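You operate a simulated robot arm through the tools that you are given. There is no shell and no other tool. Be economical: measure what you need, move in short steps, check, and stop when the job is done.

Carry out the task below with a simulated two-armed robot. There is one attempt and no reset: what you move stays moved.

TASK
Strap the thick roll from the blue box tight on the roll tray.
Fine: lay the roll on the tray, free the blue strap before you slide it under; leave the small rolls.
Where things are to end (x, y in the base frame): thick roll within 2.5 cm of [73, -21].

Only the result counts: the job must be done as asked and must still hold three seconds after the hand-in. Knocking over, shifting, dropping, spilling or breaking anything else fails it.

THE ROBOT
Two 7-joint arms with two-finger parallel grippers on one trunk, on a base that drives. Base frame: it is fixed to the floor where the robot stands at the start and does not move with it; the origin is under the middle of the robot, x ahead of it, y to its left, z up; the surface under the hand at the start is at about z = 86. Units: cm, degrees, N and s.
The left shoulder is at the start at [11, 16.9, 148.6], the right one opposite. With the tool pointing down near the work surface each hand reaches from about 40 to 74 cm from the robot's upright axis, wherever it stands, measured 20 degrees to its own side. Places, roughly: blue strap [70, -20, 100]; roll tray [70, -10, 90]. Payload 1.57 kg a hand.
Tool frame (each hand has its own): the origin (TCP) lies between the finger pads and is the grasp point; the fingertips stand 3 cm ahead of it; z points along the fingers, y is the line along which they close. The gripper opens to 8 cm. The fingers are 1.7 cm wide and 1.2 cm thick; the gripper's body (4 by 8.2 cm) begins 8 cm behind the TCP.
Orientation is that of the tool frame in the base frame, as a unit quaternion [x, y, z, w]. With the fingers straight down and closing along the base's y, the tool's x points along the base's -x, its y along +y and its z along -z.

THE INTERFACE
- The arms move only by the tool send_rows. It takes "left_motion", "right_motion" or both (then of equal length, played together; a hand with none holds still); each is a list of rows, each a list of 7 numbers: the shift along the tool's x, y, z in mm, then the turn, a rotation vector about the tool's x, y, z in degrees, then the opening, from 0 (shut) to 1 (fully open). In form: [[dx, dy, dz, wx, wy, wz, grip], ...]. A call has 1 to 8 rows; each row shifts and turns the commanded pose from where the row before left it, along the tool's axes as they then stand. Rows are played at 5 a second. More than 5 cm and 8.6 degrees between two rows, or a gripper value outside its range, and nothing of the call is played. A pose out of reach is approached as far as the arm can. The call stops where the force on the tool passes 40 N (or 10 N more than at its start, if that is more) or the arm is blocked; 0.2 s more then pass. The fingers move at their own pace (about 7.2 cm/s each) and stop on an object; they squeeze with about 41 N. The grip force told is the motor's: it shows also when the fingers shut on nothing. Time passes only in rows, and 0.2 s behind the last, so rows that do not move let the fingers close. It gives the time, the measured TCP pose, the force on the tool (base axes), the opening and the grip force at its end, in the units of the frame above (readings bear some noise), with the torque about the TCP (base axes, N m) and any sound that the robot's microphone picked up.
- Cameras (640 x 400 px; columns grow to the right, rows downward): "scene" is now at [16.05, 3.34, 167.71]; the picture's right is [0.34, -0.94, 0.00], its down [-0.68, -0.24, -0.70] and it looks along [0.65, 0.24, -0.72] (base axes); focal length 255 px, centre (320, 200). "left" rides on the left gripper at [7.2, 0.7, -12.2] in its tool frame; the picture's right is [-0.09, 1.00, 0.00], its down [-0.84, -0.08, -0.54] and it looks along [-0.54, -0.05, 0.84] (tool axes); focal length 238 px, centre (320, 200). "right" rides on the right gripper at [7.2, -0.7, -12.2] in its tool frame; the picture's right is [0.09, 1.00, 0.00], its down [-0.84, 0.08, -0.54] and it looks along [-0.54, 0.05, 0.84] (tool axes); focal length 238 px, centre (320, 200). There is no depth. A picture from a camera that has moved, and an enlarged one, comes with that camera's place and axes in the base frame and with its lens. The place of the scene camera against the robot may be out by one fixed shift of up to 1.2 cm in any direction.
- camera(camera): a new picture of that camera. No time passes.
- raise_lower(by): slides the trunk up (or, below 0, down) by that many cm; the arms and the scene camera ride with it, the base frame stays. It gives what a move gives, with no picture.
- base_move(legs): drives the robot by 1 to 6 legs, each [ahead, left, turn to the left] in cm, cm and degrees, along the robot's own axes; the way and the turn of a leg run together, so that a leg with both is an arc; at most 150 cm and 180 degrees a leg. The arms and the cameras ride along, it lands a little off, and it stops where it bumps. It gives what a move gives.
- turn_head(pan, tilt): turns the head with the scene camera to pan (to the left, within 86 degrees either way) and tilt (down, from -29 to 69), counted from straight ahead of the robot. It gives what a move gives.
- close_up(camera, box): a new picture of the part [left, top, right, bottom] of that camera's present view, enlarged. No time passes.
- hand_in(): hands the job in; it is judged then, once.

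Go step by step. Nothing tells you exact positions but the pictures and the camera data: compare them with the known pose of the tool, close in by small moves and look again before you grip or let go. The budget is 120 turns and 88 pictures, counting those below and the enlarged ones. Unless the task says otherwise, let go and move clear before handing in, and close with one line.

The tools are called after "Emit:" as name(argument=value, ...) on one line, values as JSON. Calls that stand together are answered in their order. send_rows: Moves the arms, as the interface text tells. Its arguments: {"type":"object","properties":{"left_motion":{"type":"array","items":{"type":"array","items":{"type":"number"}}},"right_motion":{"type":"array","items":{"type":"array","items":{"type":"number"}}}},"required":[]} The other tools are called the same way: raise_lower (by) slides the trunk up or down; base_move (legs) drives the base; turn_head (pan, tilt) turns the head that bears the scene camera; camera (camera) takes a picture; close_up (camera, box) takes an enlarged picture of a part of a camera's view; hand_in () hands the job in.

At the start:

```text
time: 0.0
left_tcp_pos: [51.89, 48.64, 100.05]
left_orientation: [0.0, 1.0, 0.0, 0.001]
left_force: [-0.2, 0.0, -0.3]
left_wrist_torque: [0.0, -0.04, 0.0]
left_gripper_width: 8.02
left_finger_force: 0.0
right_tcp_pos: [70.25, -11.09, 116.18]
right_orientation: [0.001, 1.0, 0.001, 0.0]
right_force: [0.2, 0.0, -0.9]
right_wrist_torque: [0.02, 0.0, -0.01]
right_gripper_width: 8.0
right_finger_force: 0.1
trunk travel left (down, up): [-80.0, 9.0]
robot x, y, heading: [-0.07, 0.06, -0.1]
head pan, tilt: [19.9, 45.9]
```

scene: 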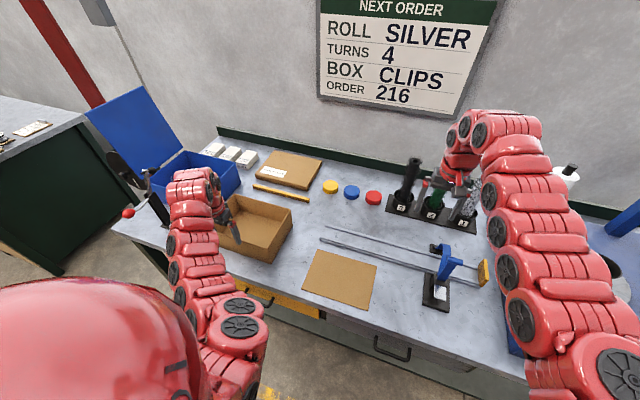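
right: 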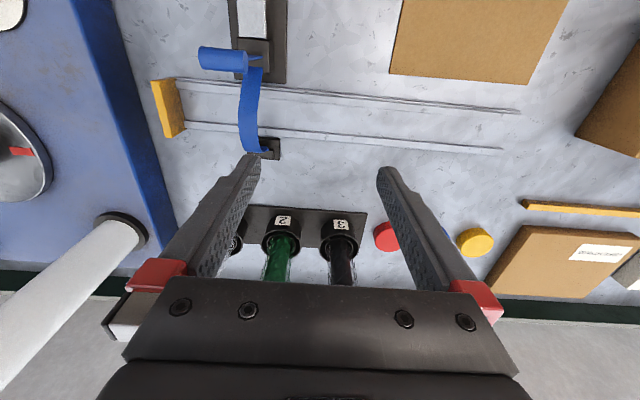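
left: 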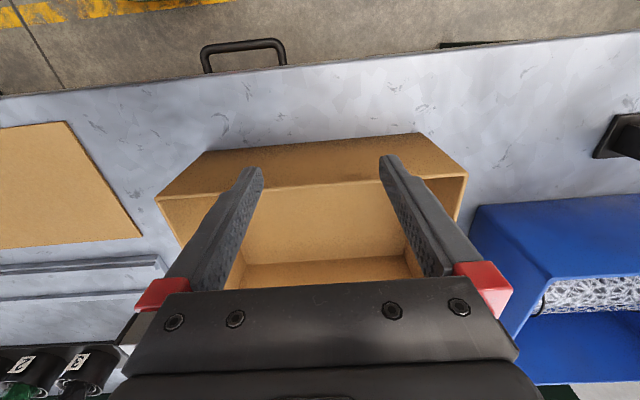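

I see the bench with a two-rail tray, a blue strap standing over its right end, a blue lidded box on the left and another blue item at the far right. I'll look closer before moving.

Emit:
close_up(camera="scene", box=[300, 200, 540, 350])

Emit:
close_up(camera="scene", box=[80, 80, 320, 230])

Emit:
close_up(camera="right", box=[120, 0, 400, 175])

Emit:
turn_head(pan=-30, tilt=50)

```text
2.67 times, centred on (420, 275) of scene
camera zoom: at [16.05, 3.34, 167.71], right [0.34, -0.94, 0.0], down [-0.68, -0.24, -0.7], along [0.65, 0.24, -0.72], focal length 680 px, centre (53, 0)
```

zoom: 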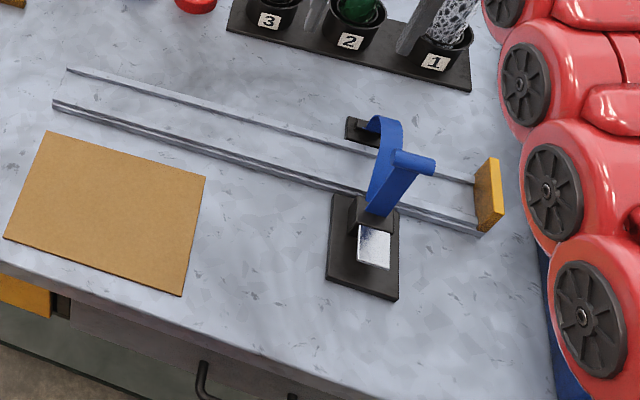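

```text
2.67 times, centred on (200, 155) of scene
camera zoom: at [16.05, 3.34, 167.71], right [0.34, -0.94, 0.0], down [-0.68, -0.24, -0.7], along [0.65, 0.24, -0.72], focal length 680 px, centre (640, 320)
```

zoom: 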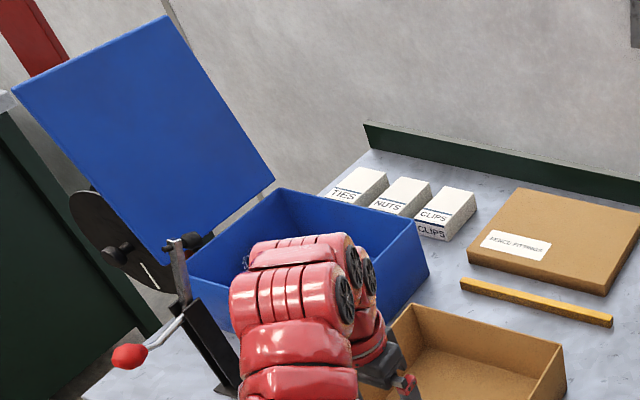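

```text
2.29 times, centred on (260, 88) of right
camera zoom: at [63.04, -11.65, 128.38], right [-0.09, 1.0, 0.0], down [0.84, 0.08, 0.54], along [0.54, 0.05, -0.84], focal length 545 px, centre (457, 457)
```

zoom: 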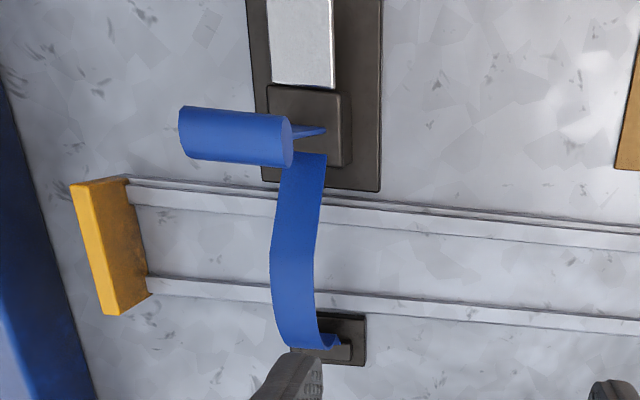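

```text
time: 1.2
left_tcp_pos: [51.94, 48.63, 100.08]
left_orientation: [0.0, 1.0, 0.001, 0.001]
left_force: [0.1, 0.1, 0.2]
left_wrist_torque: [0.0, 0.0, 0.01]
left_gripper_width: 7.99
left_finger_force: 0.1
right_tcp_pos: [70.21, -11.13, 116.14]
right_orientation: [-0.001, 1.0, 0.0, -0.001]
right_force: [0.2, -0.3, 0.5]
right_wrist_torque: [0.01, -0.01, 0.03]
right_gripper_width: 7.99
right_finger_force: 0.0
trunk travel left (down, up): [-80.0, 9.0]
robot x, y, heading: [0.28, -0.17, 0.0]
head pan, tilt: [-30.0, 50.0]
```

I'm looking at the right side and into the blue box.

Emit:
camera(camera="scene")

Emit:
close_up(camera="left", box=[400, 100, 640, 400])

```text
81 pictures are left
camera scene: at [15.15, -3.25, 167.15], right [-0.5, -0.87, 0.0], down [-0.66, 0.38, -0.64], along [0.56, -0.32, -0.77], focal length 255 px, centre (320, 200)
```

scene: 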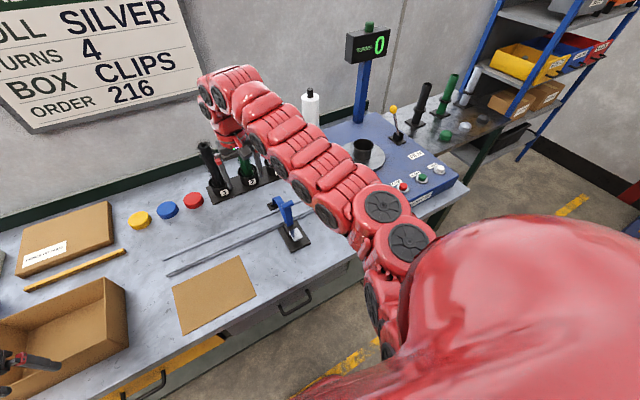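

```text
1.33 times, centred on (520, 250) of left
camera zoom: at [44.7, 49.33, 112.09], right [0.09, 1.0, 0.0], down [0.84, -0.08, 0.54], along [0.54, -0.05, -0.84], focal length 318 px, centre (53, 133)
```

zoom: 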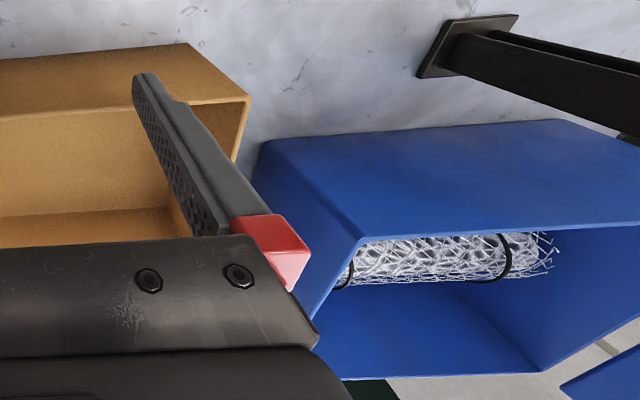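

The mesh roll lies in the left blue box. I want to understand how the strap is fastened.

Emit:
close_up(camera="right", box=[185, 0, 297, 70])

Emit:
close_up(camera="scene", box=[255, 185, 335, 255])

```text
5.71 times, centred on (241, 35) of right
camera zoom: at [63.04, -11.64, 128.38], right [-0.09, 1.0, 0.0], down [0.84, 0.08, 0.54], along [0.54, 0.05, -0.84], focal length 1362 px, centre (771, 1143)
```

zoom: 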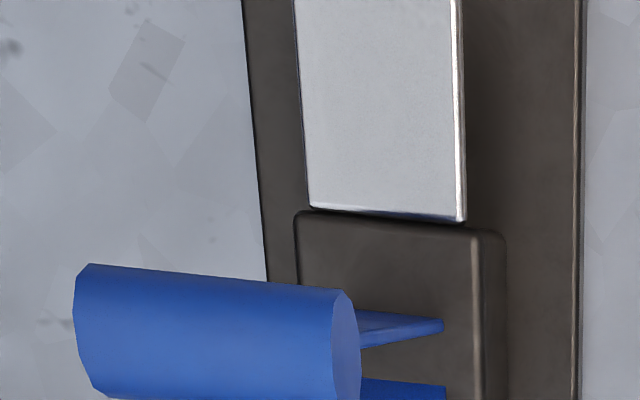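

```text
5.71 times, centred on (295, 220) of scene
camera zoom: at [15.15, -3.25, 167.15], right [-0.5, -0.87, 0.0], down [-0.66, 0.38, -0.64], along [0.56, -0.32, -0.77], focal length 1458 px, centre (463, 86)
```

zoom: 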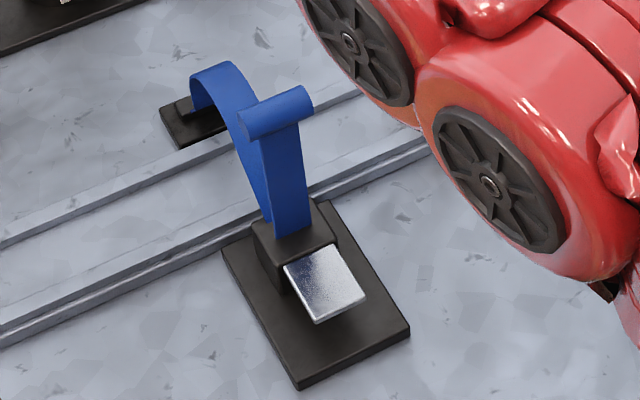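

The strap runs from the rear anchor low over the tray into the buckle block (x≈64.5, y≈-20). Its tail stands up with a blue handle on top (z≈105), and a silver release lever faces the front (x≈57). I'll raise the left hand, then drive a little to the right so both hands can reach it.

Emit:
send_rows(left_motion=[[0, 0, -50, 0, 0, 0, 1], [0, 0, -50, 0, 0, 0, 1], [0, -50, 0, 0, 0, 0, 1], [0, -50, 0, 0, 0, 0, 1], [0, -50, 0, 0, 0, 0, 1]], right_motion=[[0, 0, -20, 0, 0, 0, 1], [0, 20, 0, 0, 0, 0, 1], [0, 30, 0, 0, 0, 0, 1], [0, 30, 0, 0, 0, 0, 1], [0, 20, 0, 0, 0, 0, 1]])

Emit:
base_move(legs=[[0, -12, 0]])

Emit:
turn_head(pan=-8, tilt=50)

Emit:
camera(camera="scene")

Emit:
camera(camera="right")

```text
time: 2.4
left_tcp_pos: [56.72, 41.81, 103.57]
left_orientation: [0.0, 1.0, 0.0, 0.0]
left_force: [0.8, -0.9, 0.5]
left_wrist_torque: [-0.02, -0.01, 0.02]
left_gripper_width: 7.99
left_finger_force: 0.0
left hand out of reach, approached as far as the arm can: row 1, 2, 3, 4, 5
right_tcp_pos: [70.25, -1.17, 118.13]
right_orientation: [0.002, 1.0, 0.0, -0.001]
right_force: [-0.2, -1.3, -0.6]
right_wrist_torque: [-0.02, 0.04, 0.01]
right_gripper_width: 8.01
right_finger_force: 0.1
trunk travel left (down, up): [-80.0, 9.0]
robot x, y, heading: [-0.18, -0.03, -0.2]
head pan, tilt: [-30.0, 50.0]
```

```text
time: 3.6
left_tcp_pos: [56.76, 30.0, 103.58]
left_orientation: [-0.001, 1.0, -0.001, 0.0]
left_force: [0.6, 0.6, 0.3]
left_wrist_torque: [0.0, -0.02, -0.01]
left_gripper_width: 8.0
left_finger_force: 0.1
right_tcp_pos: [70.21, -12.97, 118.27]
right_orientation: [0.0, 1.0, 0.0, 0.0]
right_force: [0.7, 0.1, -0.3]
right_wrist_torque: [-0.05, -0.02, 0.0]
right_gripper_width: 8.02
right_finger_force: 0.1
trunk travel left (down, up): [-80.0, 9.0]
robot x, y, heading: [0.28, -11.65, 0.3]
head pan, tilt: [-30.0, 50.0]
```

```text
time: 4.5
left_tcp_pos: [56.87, 29.92, 103.63]
left_orientation: [-0.001, 1.0, 0.0, 0.0]
left_force: [0.6, -0.7, 0.1]
left_wrist_torque: [0.01, 0.03, 0.02]
left_gripper_width: 8.0
left_finger_force: 0.0
right_tcp_pos: [70.15, -13.05, 118.33]
right_orientation: [0.001, 1.0, 0.0, 0.0]
right_force: [0.3, -0.1, -0.6]
right_wrist_torque: [0.0, 0.0, -0.03]
right_gripper_width: 8.01
right_finger_force: 0.0
trunk travel left (down, up): [-80.0, 9.0]
robot x, y, heading: [-0.07, -11.91, 0.1]
head pan, tilt: [-8.0, 50.0]
```

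```text
77 pictures are left
camera scene: at [16.1, -12.43, 167.15], right [-0.14, -0.99, 0.0], down [-0.76, 0.11, -0.64], along [0.64, -0.09, -0.77], focal length 255 px, centre (320, 200)
```

scene: 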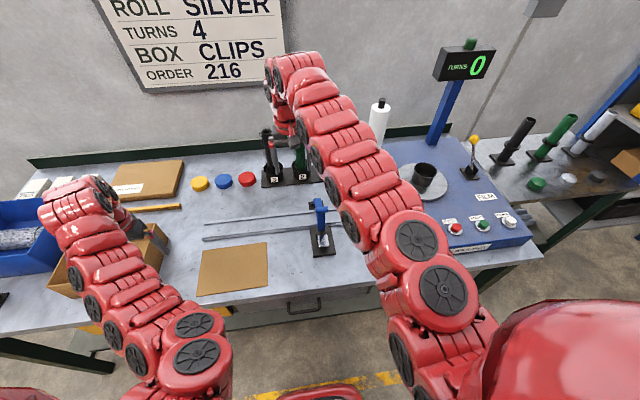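

```text
76 pictures are left
camera right: at [62.97, -13.63, 130.47], right [-0.09, 1.0, 0.0], down [0.84, 0.08, 0.54], along [0.54, 0.05, -0.84], focal length 238 px, centre (320, 200)
```

right: 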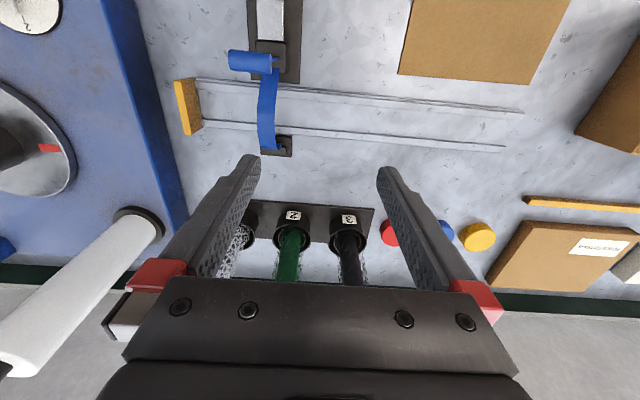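

I'll bring the right hand over for a nearer view of the buckle and the strap loop.

Emit:
send_rows(right_motion=[[40, 0, 0, 0, 0, 0, 1], [40, 0, 0, 0, 0, 0, 1], [40, 0, 10, 0, 0, 0, 1], [30, 0, 30, 0, 0, 0, 1], [0, 20, 30, 0, 0, 0, 1]])

Emit:
camera(camera="right")

```text
time: 5.7
left_tcp_pos: [56.76, 30.17, 103.56]
left_orientation: [-0.002, 1.0, -0.001, 0.0]
left_force: [0.6, 0.7, -0.8]
left_wrist_torque: [-0.01, 0.01, 0.03]
left_gripper_width: 8.0
left_finger_force: 0.1
right_tcp_pos: [61.28, -11.02, 115.04]
right_orientation: [0.0, 1.0, -0.001, 0.0]
right_force: [0.3, 0.2, 0.5]
right_wrist_torque: [-0.06, 0.0, 0.03]
right_gripper_width: 7.99
right_finger_force: 0.1
right hand out of reach, approached as far as the arm can: row 3, 4
trunk travel left (down, up): [-80.0, 9.0]
robot x, y, heading: [0.06, -12.04, 0.0]
head pan, tilt: [-8.0, 50.0]
```

```text
75 pictures are left
camera right: at [54.02, -11.59, 127.29], right [-0.09, 1.0, 0.0], down [0.84, 0.08, 0.54], along [0.54, 0.05, -0.84], focal length 238 px, centre (320, 200)
```

right: 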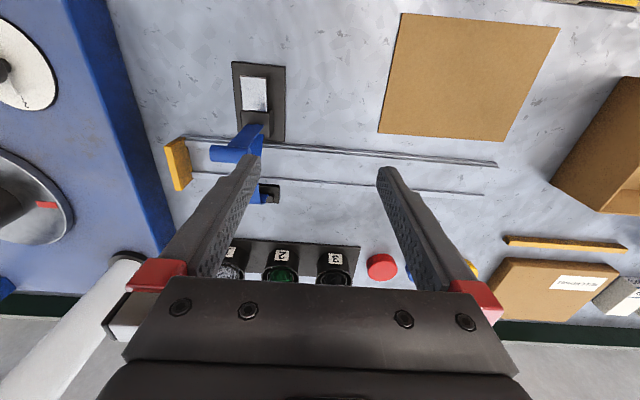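

I'll yaw the right hand 90° so its camera looks at the strap from the left side.

Emit:
send_rows(right_motion=[[-15, 15, 0, 0, 0, 8.5, 1], [-10, 15, 0, 0, 0, 8.5, 1], [-10, 10, 0, 0, 0, 8.5, 1], [-10, 0, 0, 0, 0, 8.5, 1], [0, 0, 0, 0, 0, 8.5, 1], [0, 0, 0, 0, 0, 8.5, 1], [0, 0, 0, 0, 0, 8.5, 1], [0, 0, 0, 0, 0, 8.5, 1]])

Emit:
send_rows(right_motion=[[0, 0, 0, 0, 0, 8.5, 1], [0, 0, 0, 0, 0, 8.5, 1], [0, 0, 0, 0, 0, 5, 1], [0, 0, 30, 0, 0, 0, 1], [0, 0, 30, 0, 0, 0, 1]])

Emit:
camera(camera="right")

```text
time: 7.5
left_tcp_pos: [56.83, 30.1, 103.66]
left_orientation: [-0.001, 1.0, 0.0, 0.0]
left_force: [-0.1, -0.5, 0.0]
left_wrist_torque: [-0.01, -0.04, 0.03]
left_gripper_width: 7.97
left_finger_force: 0.0
right_tcp_pos: [66.15, -8.11, 114.98]
right_orientation: [0.56, 0.828, 0.0, 0.0]
right_force: [-0.3, 0.0, 0.4]
right_wrist_torque: [0.0, 0.03, 0.0]
right_gripper_width: 8.0
right_finger_force: 0.1
trunk travel left (down, up): [-80.0, 9.0]
robot x, y, heading: [-0.07, -11.92, 0.1]
head pan, tilt: [-8.0, 50.0]
```

```text
time: 8.7
left_tcp_pos: [56.78, 30.0, 103.59]
left_orientation: [-0.001, 1.0, -0.001, 0.0]
left_force: [-0.5, 0.2, 0.8]
left_wrist_torque: [0.02, 0.0, 0.01]
left_gripper_width: 8.0
left_finger_force: 0.0
right_tcp_pos: [66.14, -7.94, 108.91]
right_orientation: [0.707, 0.707, -0.001, 0.0]
right_force: [-0.7, 0.7, -0.5]
right_wrist_torque: [0.01, -0.01, -0.02]
right_gripper_width: 8.0
right_finger_force: 0.2
trunk travel left (down, up): [-80.0, 9.0]
robot x, y, heading: [0.02, -11.78, -0.1]
head pan, tilt: [-8.0, 50.0]
```

```text
74 pictures are left
camera right: at [65.38, -0.75, 121.21], right [1.0, 0.09, 0.0], down [0.08, -0.84, 0.54], along [0.05, -0.54, -0.84], focal length 238 px, centre (320, 200)
```

right: 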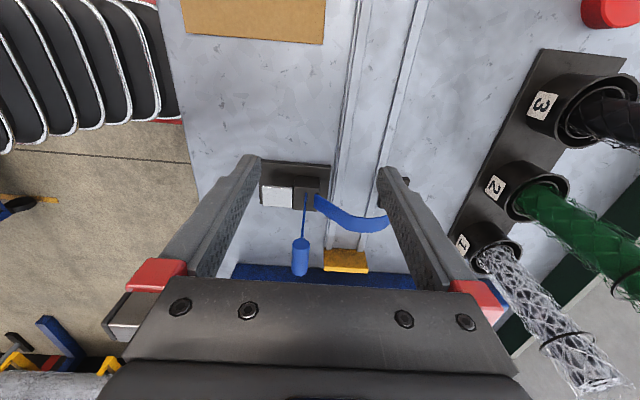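

Emit:
close_up(camera="right", box=[240, 150, 416, 290])

```text
2.86 times, centred on (328, 220) of right
camera zoom: at [65.38, -0.75, 121.21], right [1.0, 0.09, 0.0], down [0.08, -0.84, 0.54], along [0.05, -0.54, -0.84], focal length 681 px, centre (297, 143)
```

zoom: 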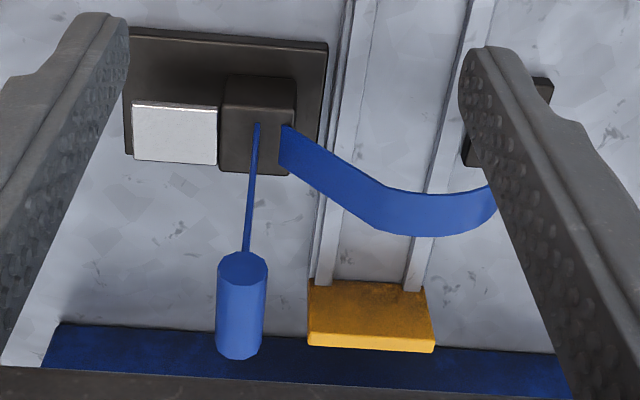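

The picture is clear now. The strap arches from the anchor (x≈80) with its top at about (72,-20,98) into the block's back face, the tail handle stands above the block, and the silver lever is at about (60,-20,91). Plan: the right hand presses the lever while the left hand pinches the strap and draws the loop up. First I turn the right hand back.

Emit:
send_rows(right_motion=[[0, 0, -30, 0, 0, -8.5, 1], [0, 0, -30, 0, 0, -8.5, 1], [0, 0, 0, 0, 0, -8.5, 0.5], [0, 0, 0, 0, 0, -8.5, 0], [0, 0, 0, 0, 0, -8.5, 0], [0, 0, 0, 0, 0, -8.5, 0], [0, 0, 0, 0, 0, -8.5, 0], [0, 0, 0, 0, 0, -8.5, 0]])

Emit:
send_rows(right_motion=[[0, 0, 0, 0, 0, -8.5, 0], [0, 0, 0, 0, 0, -8.5, 0], [0, 0, 0, 0, 0, -5, 0], [0, -40, 0, 0, 0, 0, 0], [0, -40, 0, 0, 0, 0, 0], [0, -40, 0, 0, 0, 0, 0]])

Emit:
camera(camera="right")

```text
time: 10.5
left_tcp_pos: [56.79, 29.97, 103.56]
left_orientation: [0.0, 1.0, 0.001, 0.0]
left_force: [0.3, -0.3, -0.3]
left_wrist_torque: [0.01, 0.0, 0.0]
left_gripper_width: 8.01
left_finger_force: 0.0
right_tcp_pos: [66.12, -8.08, 114.98]
right_orientation: [0.19, 0.982, 0.0, 0.0]
right_force: [-0.9, -0.2, 0.2]
right_wrist_torque: [0.03, -0.01, 0.01]
right_gripper_width: 0.0
right_finger_force: 21.4
trunk travel left (down, up): [-80.0, 9.0]
robot x, y, heading: [-0.25, -12.15, -0.1]
head pan, tilt: [-8.0, 50.0]
```

```text
time: 11.9
left_tcp_pos: [56.72, 29.96, 103.79]
left_orientation: [-0.001, 1.0, 0.0, 0.0]
left_force: [-0.1, 0.6, 0.0]
left_wrist_torque: [0.03, 0.0, 0.0]
left_gripper_width: 8.01
left_finger_force: 0.1
right_tcp_pos: [66.13, -20.17, 114.92]
right_orientation: [0.0, 1.0, 0.001, 0.0]
right_force: [-0.5, -0.8, -0.3]
right_wrist_torque: [0.06, 0.02, -0.03]
right_gripper_width: 0.0
right_finger_force: 21.3
trunk travel left (down, up): [-80.0, 9.0]
robot x, y, heading: [0.07, -11.8, -0.1]
head pan, tilt: [-8.0, 50.0]
```

```text
72 pictures are left
camera right: at [58.89, -20.78, 127.18], right [-0.09, 1.0, 0.0], down [0.84, 0.08, 0.54], along [0.54, 0.05, -0.84], focal length 238 px, centre (320, 200)
```

right: 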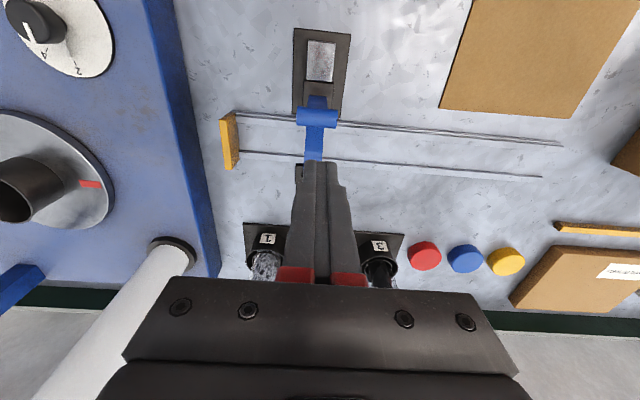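

The lever plate spans about x 58–63, y -22.5 to -18.7. I'll move the right hand in front of the handle and hover over the lever, and in the same call start tilting the left hand.

Emit:
send_rows(right_motion=[[30, 0, 10, 0, 0, 0, 0], [35, -5, 30, 0, 0, 0, 0], [0, 0, 30, 0, 0, 0, 0], [0, 0, 40, 0, 0, 0, 0], [0, 0, 0, 0, 0, 0, 0], [0, 0, 0, 0, 0, 0, 0], [0, 0, 0, 0, 0, 0, 0]], left_motion=[[-50, -30, 0, 8.5, 0, 0, 1], [-50, -30, 0, 8.5, 0, 0, 1], [-30, 0, 0, 8.5, 0, 0, 1], [-30, 0, 0, 8.5, 0, 0, 1], [0, 0, 0, 8.5, 0, 0, 1], [0, 0, 0, 8.5, 0, 0, 1], [0, 0, 0, 9.0, 0, 0, 1]])

```text
refused: row 1 steps farther than a row can; nothing moved
```

Emit:
send_rows(right_motion=[[30, 0, 10, 0, 0, 0, 0], [35, -5, 30, 0, 0, 0, 0], [0, 0, 30, 0, 0, 0, 0], [0, 0, 40, 0, 0, 0, 0], [0, 0, 0, 0, 0, 0, 0], [0, 0, 0, 0, 0, 0, 0], [0, 0, 0, 0, 0, 0, 0]], left_motion=[[-40, -20, 0, 8.5, 0, 0, 1], [-40, -20, 0, 8.5, 0, 0, 1], [-40, 0, 0, 8.5, 0, 0, 1], [-40, 0, 0, 8.5, 0, 0, 1], [0, 0, 0, 8.5, 0, 0, 1], [0, 0, 0, 8.5, 0, 0, 1], [0, 0, 0, 8.5, 0, 0, 1]])

Emit:
camera(camera="right")

Emit:
camera(camera="left")

```text
time: 13.5
left_tcp_pos: [60.27, 16.49, 107.56]
left_orientation: [0.001, 0.886, -0.463, 0.0]
left_force: [-0.7, 0.0, -1.0]
left_wrist_torque: [0.0, -0.02, 0.02]
left_gripper_width: 8.01
left_finger_force: 0.1
left hand out of reach, approached as far as the arm can: row 3, 4, 5, 6, 7
right_tcp_pos: [64.13, -19.96, 107.21]
right_orientation: [0.001, 1.0, 0.0, 0.001]
right_force: [-0.8, 0.4, 0.6]
right_wrist_torque: [0.03, -0.02, -0.01]
right_gripper_width: 0.0
right_finger_force: 21.7
right hand out of reach, approached as far as the arm can: row 1, 2
trunk travel left (down, up): [-80.0, 9.0]
robot x, y, heading: [0.17, -11.96, -0.0]
head pan, tilt: [-8.0, 50.0]
```

```text
71 pictures are left
camera right: at [56.93, -20.49, 119.52], right [-0.09, 1.0, 0.0], down [0.84, 0.08, 0.54], along [0.54, 0.05, -0.84], focal length 238 px, centre (320, 200)
```

right: 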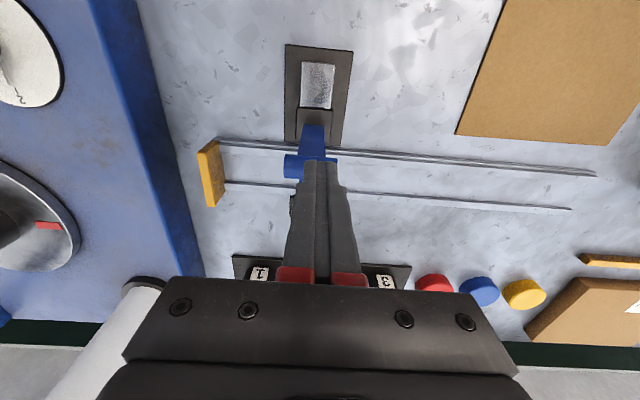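

```text
70 pictures are left
camera left: at [53.02, 26.69, 113.81], right [0.09, 0.57, -0.82], down [0.84, 0.4, 0.37], along [0.54, -0.72, -0.44], focal length 238 px, centre (320, 200)
```

left: 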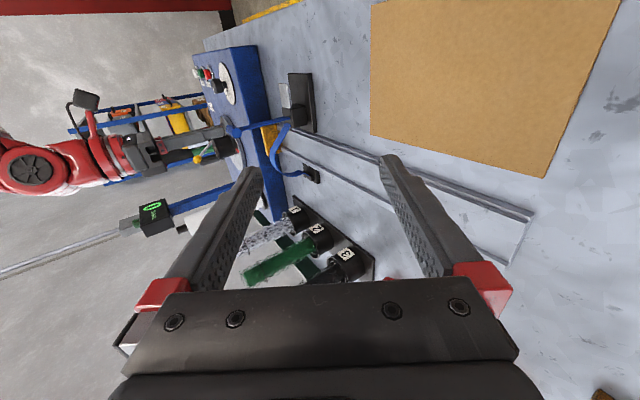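

The right hand is limited at this height and its tips are near the tail handle, so I'm lifting it. Raising the trunk should give better close-in reach.

Emit:
send_rows(right_motion=[[0, 0, -30, 0, 0, 0, 0]])

Emit:
raise_lower(by=9)

Emit:
send_rows(right_motion=[[0, 0, 40, 0, 0, 0, 0], [30, 0, 10, 0, 0, 0, 0], [20, 0, 0, 0, 0, 0, 0]])

Emit:
camera(camera="right")

```text
time: 13.9
left_tcp_pos: [60.09, 16.56, 107.48]
left_orientation: [-0.001, 0.887, -0.462, 0.001]
left_force: [0.1, 1.3, 0.4]
left_wrist_torque: [-0.02, 0.0, -0.01]
left_gripper_width: 8.0
left_finger_force: 0.0
right_tcp_pos: [63.98, -19.69, 110.38]
right_orientation: [0.0, 1.0, 0.0, 0.0]
right_force: [0.4, 0.2, 0.0]
right_wrist_torque: [0.01, -0.02, 0.03]
right_gripper_width: 0.0
right_finger_force: 21.1
trunk travel left (down, up): [-80.0, 9.0]
robot x, y, heading: [0.12, -12.0, -0.1]
head pan, tilt: [-8.0, 50.0]
```

```text
time: 15.1
left_tcp_pos: [60.18, 16.56, 116.35]
left_orientation: [-0.001, 0.887, -0.462, 0.0]
left_force: [-0.4, 0.3, 0.1]
left_wrist_torque: [0.01, -0.03, 0.02]
left_gripper_width: 7.99
left_finger_force: 0.1
right_tcp_pos: [64.1, -19.87, 119.22]
right_orientation: [0.001, 1.0, 0.0, 0.0]
right_force: [-0.5, -0.2, 0.9]
right_wrist_torque: [0.0, -0.02, 0.01]
right_gripper_width: 0.01
right_finger_force: 21.4
trunk travel left (down, up): [-89.0, 0.0]
robot x, y, heading: [0.36, -12.09, 0.0]
head pan, tilt: [-8.0, 50.0]
```

```text
time: 15.9
left_tcp_pos: [60.03, 16.32, 116.49]
left_orientation: [-0.001, 0.888, -0.46, 0.001]
left_force: [0.2, 0.4, 1.0]
left_wrist_torque: [0.03, 0.0, 0.02]
left_gripper_width: 8.0
left_finger_force: 0.1
right_tcp_pos: [62.6, -19.49, 113.31]
right_orientation: [0.001, 1.0, 0.0, 0.0]
right_force: [-1.5, -0.4, 0.5]
right_wrist_torque: [0.01, -0.03, -0.04]
right_gripper_width: 0.0
right_finger_force: 22.0
right hand out of reach, approached as far as the arm can: row 2, 3
trunk travel left (down, up): [-89.0, 0.0]
robot x, y, heading: [-0.36, -11.77, 0.0]
head pan, tilt: [-8.0, 50.0]
```

```text
69 pictures are left
camera right: at [55.37, -20.19, 125.56], right [-0.09, 1.0, 0.0], down [0.84, 0.08, 0.54], along [0.54, 0.05, -0.84], focal length 238 px, centre (320, 200)
```

right: 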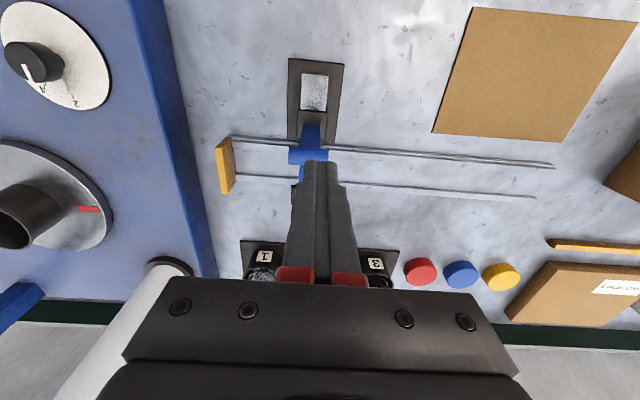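

I'll go around the left side of the handle, descend there where close-in reach is better, then move in over the lever.

Emit:
send_rows(right_motion=[[0, 40, 0, 0, 0, 0, 0], [0, 35, 0, 0, 0, 0, 0], [0, 0, 50, 0, 0, 0, 0], [0, 0, 50, 0, 0, 0, 0], [0, 0, 40, 0, 0, 0, 0], [20, 0, 0, 0, 0, 0, 0], [15, 0, 0, 0, 0, 0, 0]])

```text
time: 17.5
left_tcp_pos: [60.07, 16.6, 116.42]
left_orientation: [-0.001, 0.887, -0.462, 0.0]
left_force: [0.2, 0.4, 0.1]
left_wrist_torque: [0.0, 0.0, -0.01]
left_gripper_width: 8.02
left_finger_force: 0.0
right_tcp_pos: [58.94, -12.05, 99.62]
right_orientation: [0.001, 1.0, 0.0, -0.001]
right_force: [1.0, -0.4, -0.1]
right_wrist_torque: [0.03, 0.01, 0.01]
right_gripper_width: 0.0
right_finger_force: 20.8
trunk travel left (down, up): [-89.0, 0.0]
robot x, y, heading: [-0.03, -12.0, -0.0]
head pan, tilt: [-8.0, 50.0]
```

Emit:
send_rows(right_motion=[[-4, -45, 0, 0, 0, 0, 0], [0, -41, 0, 0, 0, 0, 0], [0, 0, 0, 0, 0, 0, 0], [0, 0, 0, 0, 0, 0, 0]], left_motion=[[-40, 0, 0, 0, 0, 0, 1], [-40, 0, 0, 0, 0, 0, 1], [-29, -20, 0, 0, 0, 0, 1], [0, 0, 40, 0, 0, 0, 1]])

Emit:
camera(camera="right")

Emit:
camera(camera="left")

```text
time: 18.5
left_tcp_pos: [63.42, 11.36, 115.57]
left_orientation: [-0.001, 0.887, -0.462, 0.0]
left_force: [0.0, -0.3, 0.3]
left_wrist_torque: [0.02, 0.02, -0.02]
left_gripper_width: 7.97
left_finger_force: 0.0
left hand out of reach, approached as far as the arm can: row 1, 2, 3
right_tcp_pos: [59.66, -20.73, 99.55]
right_orientation: [0.0, 1.0, 0.0, 0.0]
right_force: [0.7, 1.1, 0.4]
right_wrist_torque: [0.01, 0.01, 0.03]
right_gripper_width: 0.01
right_finger_force: 21.5
trunk travel left (down, up): [-89.0, 0.0]
robot x, y, heading: [-0.12, -12.02, 0.2]
head pan, tilt: [-8.0, 50.0]
```

```text
68 pictures are left
camera right: at [52.32, -21.28, 111.75], right [-0.09, 1.0, 0.0], down [0.84, 0.08, 0.54], along [0.54, 0.05, -0.84], focal length 238 px, centre (320, 200)
```

right: 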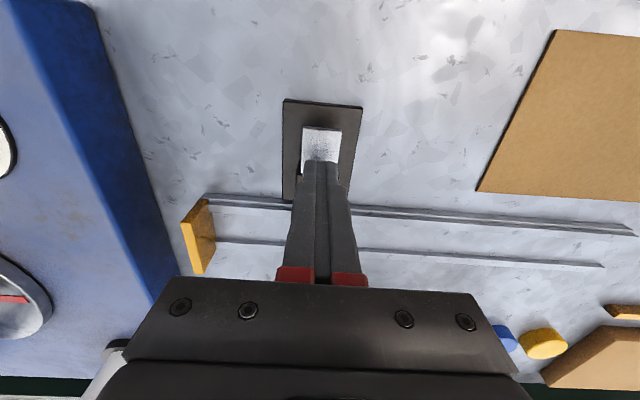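

```text
67 pictures are left
camera left: at [56.18, 21.67, 121.96], right [0.09, 0.57, -0.82], down [0.84, 0.4, 0.37], along [0.54, -0.72, -0.44], focal length 238 px, centre (320, 200)
```

left: 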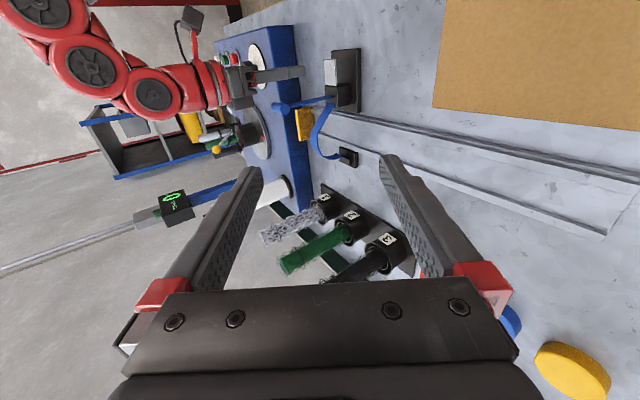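

Right hand is right over the lever. The left hand goes right first, then ahead, staging for the strap.

Emit:
send_rows(left_motion=[[0, -10, 45, 0, 0, 0, 1], [0, -10, 45, 0, 0, 0, 1], [-10, -11, 45, 0, 0, 0, 1], [-20, 0, 43, 0, 0, 0, 1], [-40, 0, 0, 0, 0, 0, 1], [-26, 0, 0, 0, 0, 0, 1]])

Emit:
camera(camera="left")

```text
time: 19.9
left_tcp_pos: [67.32, -5.02, 107.87]
left_orientation: [0.0, 0.887, -0.462, 0.001]
left_force: [-0.5, 0.2, 0.5]
left_wrist_torque: [0.0, 0.06, 0.04]
left_gripper_width: 8.0
left_finger_force: 0.0
left hand out of reach, approached as far as the arm can: row 5, 6
right_tcp_pos: [59.52, -20.7, 99.59]
right_orientation: [0.0, 1.0, -0.001, 0.0]
right_force: [-0.3, 0.3, 0.1]
right_wrist_torque: [0.03, -0.04, -0.01]
right_gripper_width: 0.0
right_finger_force: 21.0
trunk travel left (down, up): [-89.0, 0.0]
robot x, y, heading: [0.23, -11.78, -0.1]
head pan, tilt: [-8.0, 50.0]
```

```text
66 pictures are left
camera left: at [60.1, 5.44, 114.19], right [0.09, 0.57, -0.82], down [0.84, 0.4, 0.37], along [0.54, -0.72, -0.44], focal length 238 px, centre (320, 200)
```

left: 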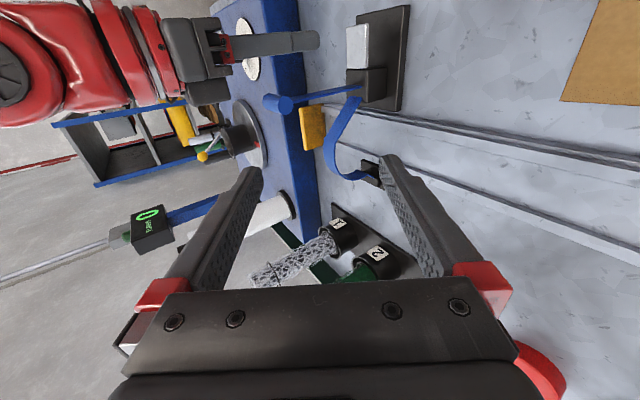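

The left camera shows the loop's apex at about (71,-19,97). I'll flatten the left hand to about 20° below horizontal and stage just beside the loop.

Emit:
send_rows(left_motion=[[0, 0, 0, 7.5, 0, 0, 1], [0, 0, 0, 7.5, 0, 0, 1], [0, 25, 45, 0, 0, 0, 1], [-15, 25, 40, 0, 0, 0, 1], [-19, 0, 8, 0, 0, 0, 1], [0, 0, 0, 0, 0, 0, 1]])

Emit:
camera(camera="left")

```text
refused: row 3 steps farther than a row can; nothing moved
```

```text
65 pictures are left
camera left: at [60.1, 5.44, 114.19], right [0.09, 0.57, -0.82], down [0.84, 0.4, 0.37], along [0.54, -0.72, -0.44], focal length 238 px, centre (320, 200)
```

left: 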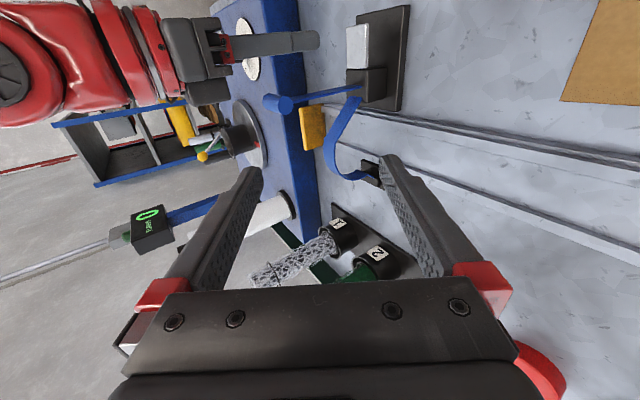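

Emit:
send_rows(left_motion=[[0, 0, 0, 7.5, 0, 0, 1], [0, 0, 0, 7.5, 0, 0, 1], [0, 25, 40, 0, 0, 0, 1], [-15, 25, 38, 0, 0, 0, 1], [-19, 0, 15, 0, 0, 0, 1], [0, 0, 0, 0, 0, 0, 1]])

Emit:
camera(camera="left")

```text
time: 21.3
left_tcp_pos: [61.1, -12.4, 101.35]
left_orientation: [-0.001, 0.82, -0.572, 0.001]
left_force: [-0.7, -0.1, 0.1]
left_wrist_torque: [0.0, -0.01, 0.03]
left_gripper_width: 8.01
left_finger_force: 0.1
left hand out of reach, approached as far as the arm can: row 1, 2, 4, 5
right_tcp_pos: [59.66, -20.71, 99.45]
right_orientation: [0.002, 1.0, 0.0, 0.0]
right_force: [0.2, 0.4, 0.3]
right_wrist_torque: [0.01, -0.02, -0.01]
right_gripper_width: 0.0
right_finger_force: 21.1
trunk travel left (down, up): [-89.0, 0.0]
robot x, y, heading: [0.03, -12.17, 0.2]
head pan, tilt: [-8.0, 50.0]
```

```text
64 pictures are left
camera left: at [54.03, -0.72, 104.81], right [0.09, 0.34, -0.94], down [0.84, 0.48, 0.26], along [0.54, -0.81, -0.24], focal length 238 px, centre (320, 200)
```

left: 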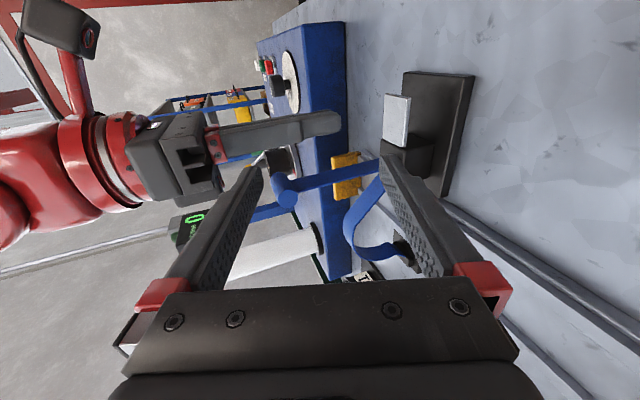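

The flatter tilt costs reach. While here, I'll press the lever gently with the right hand to learn how it behaves.

Emit:
send_rows(right_motion=[[0, 0, 20, 0, 0, 0, 0], [0, 0, 15, 0, 0, 0, 0], [0, 0, 10, 0, 0, 0, 0], [0, 0, 5, 0, 0, 0, 0], [0, 0, 5, 0, 0, 0, 0], [0, 0, 5, 0, 0, 0, 0]])

Emit:
close_up(camera="left", box=[230, 50, 500, 290])

```text
time: 22.1
left_tcp_pos: [61.16, -11.99, 100.96]
left_orientation: [-0.004, 0.823, -0.568, 0.001]
left_force: [9.7, 1.6, -21.5]
left_wrist_torque: [0.83, 0.17, 0.37]
left_gripper_width: 6.17
left_finger_force: 0.0
right_tcp_pos: [59.79, -20.12, 95.69]
right_orientation: [-0.002, 1.0, 0.004, 0.003]
right_force: [-10.3, -1.7, 22.4]
right_wrist_torque: [1.05, -0.95, 0.42]
right_gripper_width: 0.0
right_finger_force: 21.5
trunk travel left (down, up): [-89.0, 0.0]
robot x, y, heading: [-0.02, -11.74, 0.1]
head pan, tilt: [-8.0, 50.0]
stopped in row 3 (left hand): the force on the tool passed its limit at 44 N (the readings are from after the stop); the commanded pose is now the measured one
```

```text
1.67 times, centred on (365, 170) of left
camera zoom: at [53.89, -0.46, 104.5], right [0.09, 0.35, -0.93], down [0.83, 0.49, 0.26], along [0.55, -0.8, -0.25], focal length 397 px, centre (245, 250)
```

zoom: 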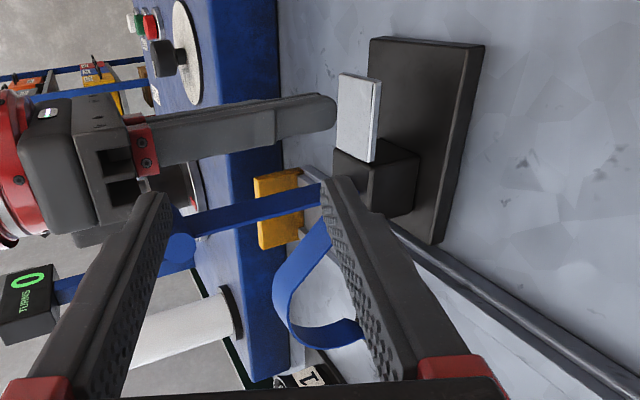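

The right fingers pressed on the left finger, so I'm backing both off. Reach estimates say the robot should stand about 13 cm farther right with the trunk lower.

Emit:
send_rows(right_motion=[[0, 0, -20, 0, 0, 0, 0], [0, 0, -20, 0, 0, 0, 0], [0, 0, 0, 0, 0, 0, 0], [0, 0, 0, 0, 0, 0, 0], [0, 0, 0, 0, 0, 0, 0], [0, 30, 0, 0, 0, 0, 0], [0, 40, 0, 0, 0, 0, 0]], left_motion=[[0, 0, 0, 0, 0, 0, 1], [0, 0, -40, 0, 0, 0, 1], [0, 0, -50, 0, 0, 0, 1], [0, 0, -50, -6, 0, 0, 1], [0, 0, -50, -7.5, 0, 0, 1], [0, -20, -20, 0, 0, 0, 1], [0, 0, 0, 0, 0, 0, 1]])

Emit:
base_move(legs=[[0, -13, 0]])

Emit:
raise_lower(by=-6)

Emit:
camera(camera="scene")

```text
time: 23.7
left_tcp_pos: [61.01, 5.94, 110.79]
left_orientation: [-0.003, 0.883, -0.469, 0.001]
left_force: [0.3, -0.6, 0.2]
left_wrist_torque: [-0.02, 0.01, -0.02]
left_gripper_width: 7.99
left_finger_force: 0.1
right_tcp_pos: [59.55, -13.09, 99.49]
right_orientation: [-0.001, 1.0, 0.003, 0.002]
right_force: [0.8, 0.1, -0.3]
right_wrist_torque: [0.01, -0.01, -0.01]
right_gripper_width: 0.01
right_finger_force: 20.9
trunk travel left (down, up): [-89.0, 0.0]
robot x, y, heading: [0.13, -11.78, 0.0]
head pan, tilt: [-8.0, 50.0]
```

```text
time: 25.0
left_tcp_pos: [61.1, -6.95, 110.78]
left_orientation: [-0.004, 0.883, -0.47, 0.001]
left_force: [-0.1, 0.1, 0.2]
left_wrist_torque: [0.02, 0.02, 0.01]
left_gripper_width: 8.01
left_finger_force: 0.1
right_tcp_pos: [59.51, -25.93, 99.71]
right_orientation: [-0.003, 1.0, 0.004, 0.002]
right_force: [-0.8, -0.5, -0.2]
right_wrist_torque: [-0.02, 0.04, 0.01]
right_gripper_width: 0.0
right_finger_force: 21.3
trunk travel left (down, up): [-89.0, 0.0]
robot x, y, heading: [0.21, -24.85, 0.0]
head pan, tilt: [-8.0, 50.0]
```

```text
time: 26.0
left_tcp_pos: [61.09, -7.23, 104.88]
left_orientation: [-0.004, 0.883, -0.47, 0.001]
left_force: [0.5, 0.8, -0.8]
left_wrist_torque: [-0.03, 0.03, 0.02]
left_gripper_width: 8.0
left_finger_force: 0.1
right_tcp_pos: [59.36, -26.12, 93.66]
right_orientation: [-0.004, 1.0, 0.003, 0.003]
right_force: [0.0, 0.3, 0.5]
right_wrist_torque: [-0.03, 0.0, 0.0]
right_gripper_width: 0.0
right_finger_force: 21.2
trunk travel left (down, up): [-83.0, 6.0]
robot x, y, heading: [-0.34, -25.14, 0.2]
head pan, tilt: [-8.0, 50.0]
```

```text
62 pictures are left
camera scene: at [16.09, -25.47, 170.15], right [-0.14, -0.99, 0.0], down [-0.76, 0.11, -0.64], along [0.64, -0.09, -0.77], focal length 255 px, centre (320, 200)
```

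scene: 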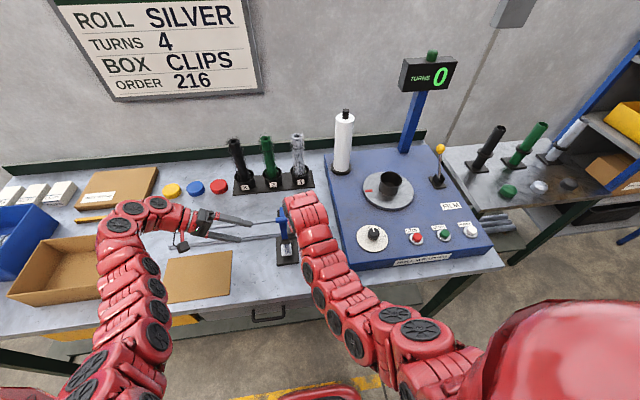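

Now raise the right hand over the lever again and move the left hand ahead, beside the loop.

Emit:
send_rows(right_motion=[[0, 0, -45, 0, 0, 0, 0], [0, 30, 0, 0, 0, 0, 0], [0, 24, 0, 0, 0, 0, 0], [0, 0, 0, 0, 0, 0, 0]], left_motion=[[-40, 0, 0, 0, 0, 0, 1], [-40, 0, 0, 0, 0, 0, 1], [-20, 0, 0, 0, 0, 0, 1], [0, 0, 30, 0, 0, 0, 1]])

Emit:
camera(camera="left")

```text
time: 27.0
left_tcp_pos: [65.34, -9.8, 103.19]
left_orientation: [-0.003, 0.883, -0.469, 0.001]
left_force: [-0.6, -0.5, -0.6]
left_wrist_torque: [0.03, 0.01, -0.02]
left_gripper_width: 8.0
left_finger_force: 0.2
left hand out of reach, approached as far as the arm can: row 2, 3
right_tcp_pos: [59.42, -21.06, 98.24]
right_orientation: [-0.003, 1.0, 0.004, 0.001]
right_force: [0.6, -0.8, 0.4]
right_wrist_torque: [0.02, 0.01, -0.03]
right_gripper_width: 0.03
right_finger_force: 21.6
trunk travel left (down, up): [-83.0, 6.0]
robot x, y, heading: [-0.03, -25.25, -0.1]
head pan, tilt: [-8.0, 50.0]
```

```text
61 pictures are left
camera left: at [58.06, 0.54, 109.24], right [0.09, 0.56, -0.82], down [0.83, 0.41, 0.37], along [0.54, -0.72, -0.43], focal length 238 px, centre (320, 200)
```

left: 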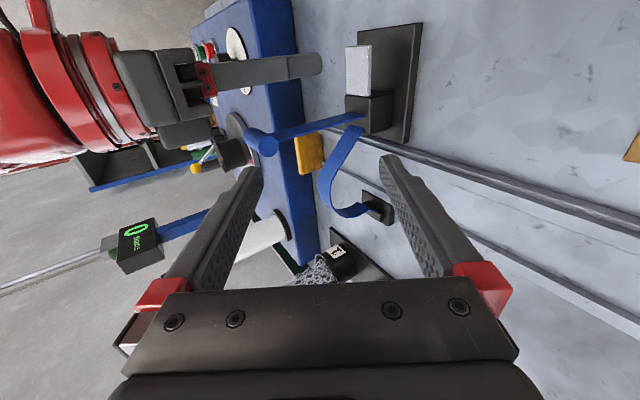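

The purely sideways hand is limited, so I'll yaw the left hand 40° forward (fingers pointing ahead-right), which brings the wrist nearer.

Emit:
send_rows(left_motion=[[0, 0, -30, 0, -6.6, -4.5, 1], [0, 0, -20, 0, -6.6, -4.5, 1], [0, 0, 0, 0, -6.6, -4.5, 1], [0, 0, 0, 0, -6.6, -4.5, 1], [0, 0, 0, 0, -6.6, -4.5, 1], [0, 0, 0, 0, 0, 0, 1]])

Emit:
camera(camera="left")

```text
time: 28.4
left_tcp_pos: [65.02, -5.47, 105.71]
left_orientation: [-0.306, 0.828, -0.441, 0.16]
left_force: [0.3, -0.5, -0.3]
left_wrist_torque: [0.02, 0.0, -0.02]
left_gripper_width: 8.02
left_finger_force: 0.1
right_tcp_pos: [59.5, -20.76, 98.3]
right_orientation: [-0.003, 1.0, 0.003, 0.002]
right_force: [-1.0, -0.5, -0.2]
right_wrist_torque: [0.0, 0.02, 0.0]
right_gripper_width: 0.0
right_finger_force: 21.2
trunk travel left (down, up): [-83.0, 6.0]
robot x, y, heading: [-0.03, -25.25, 0.1]
head pan, tilt: [-8.0, 50.0]
```

```text
60 pictures are left
camera left: at [52.72, -2.14, 112.04], right [-0.29, 0.48, -0.82], down [0.38, 0.85, 0.36], along [0.88, -0.2, -0.43], focal length 238 px, centre (320, 200)
```

left: 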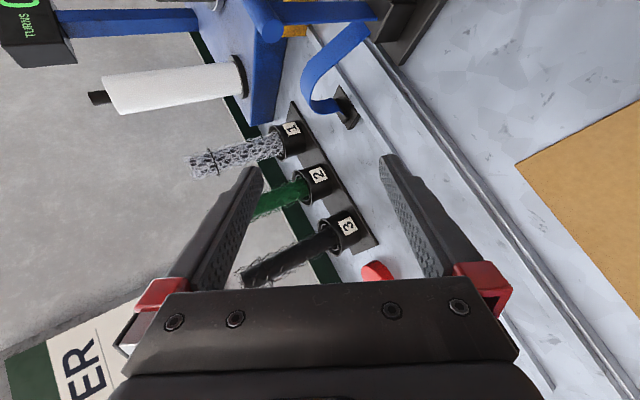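

Before the two-handed move I'll press the lever alone; the hands are now clear of each other.

Emit:
send_rows(right_motion=[[0, 0, 15, 0, 0, 0, 0], [0, 0, 15, 0, 0, 0, 0], [0, 0, 10, 0, 0, 0, 0], [0, 0, 5, 0, 0, 0, 0], [0, 0, 5, 0, 0, 0, 0], [0, 0, 5, 0, 0, 0, 0], [0, 0, 5, 0, 0, 0, 0], [0, 0, 5, 0, 0, 0, 0]])

Emit:
close_up(camera="scene", box=[230, 180, 330, 280])

```text
time: 30.2
left_tcp_pos: [64.53, -5.6, 106.23]
left_orientation: [-0.305, 0.829, -0.44, 0.162]
left_force: [0.0, 0.1, -0.4]
left_wrist_torque: [-0.03, 0.01, -0.02]
left_gripper_width: 8.0
left_finger_force: 0.0
right_tcp_pos: [59.43, -20.65, 92.51]
right_orientation: [-0.003, 1.0, 0.005, 0.008]
right_force: [-15.4, -5.9, 31.9]
right_wrist_torque: [-0.18, 0.2, -0.04]
right_gripper_width: 0.0
right_finger_force: 21.3
trunk travel left (down, up): [-83.0, 6.0]
robot x, y, heading: [-0.3, -25.22, 0.0]
head pan, tilt: [-8.0, 50.0]
stopped in row 8 (right hand): the force on the tool passed its limit at 46 N (the readings are from after the stop); the commanded pose is now the measured one
```

```text
4.00 times, centred on (280, 230) of scene
camera zoom: at [15.42, -25.74, 170.25], right [-0.14, -0.99, 0.0], down [-0.76, 0.11, -0.65], along [0.64, -0.09, -0.76], focal length 1020 px, centre (480, 80)
```

zoom: 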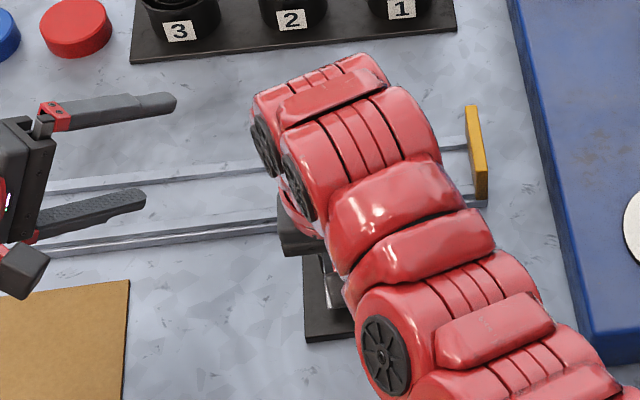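

Emit:
close_up(camera="left", box=[220, 0, 460, 150])

Emit:
close_up(camera="right", box=[220, 80, 440, 250])

```text
2.67 times, centred on (340, 75) of left
camera zoom: at [52.27, -2.32, 112.33], right [-0.29, 0.48, -0.83], down [0.38, 0.85, 0.37], along [0.88, -0.2, -0.43], focal length 636 px, centre (267, 533)
```

zoom: 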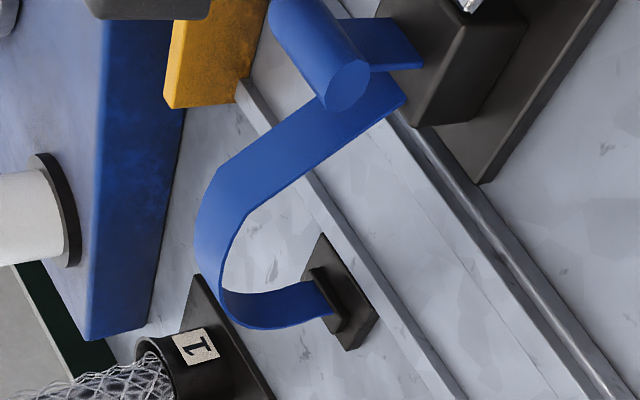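

```text
2.35 times, centred on (330, 165) of right
camera zoom: at [51.92, -21.53, 104.57], right [-0.1, 0.99, 0.01], down [0.83, 0.08, 0.56], along [0.55, 0.06, -0.83], focal length 561 px, centre (296, 282)
```

zoom: 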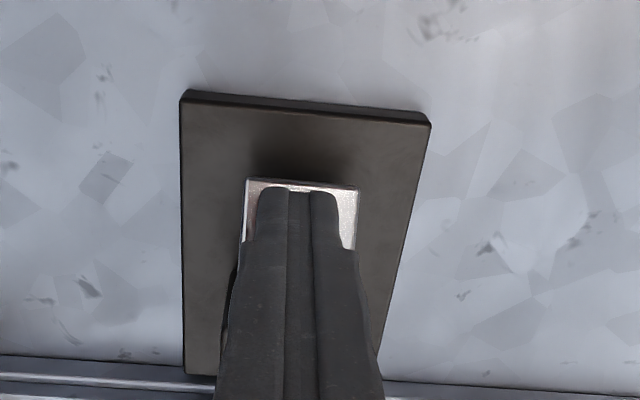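

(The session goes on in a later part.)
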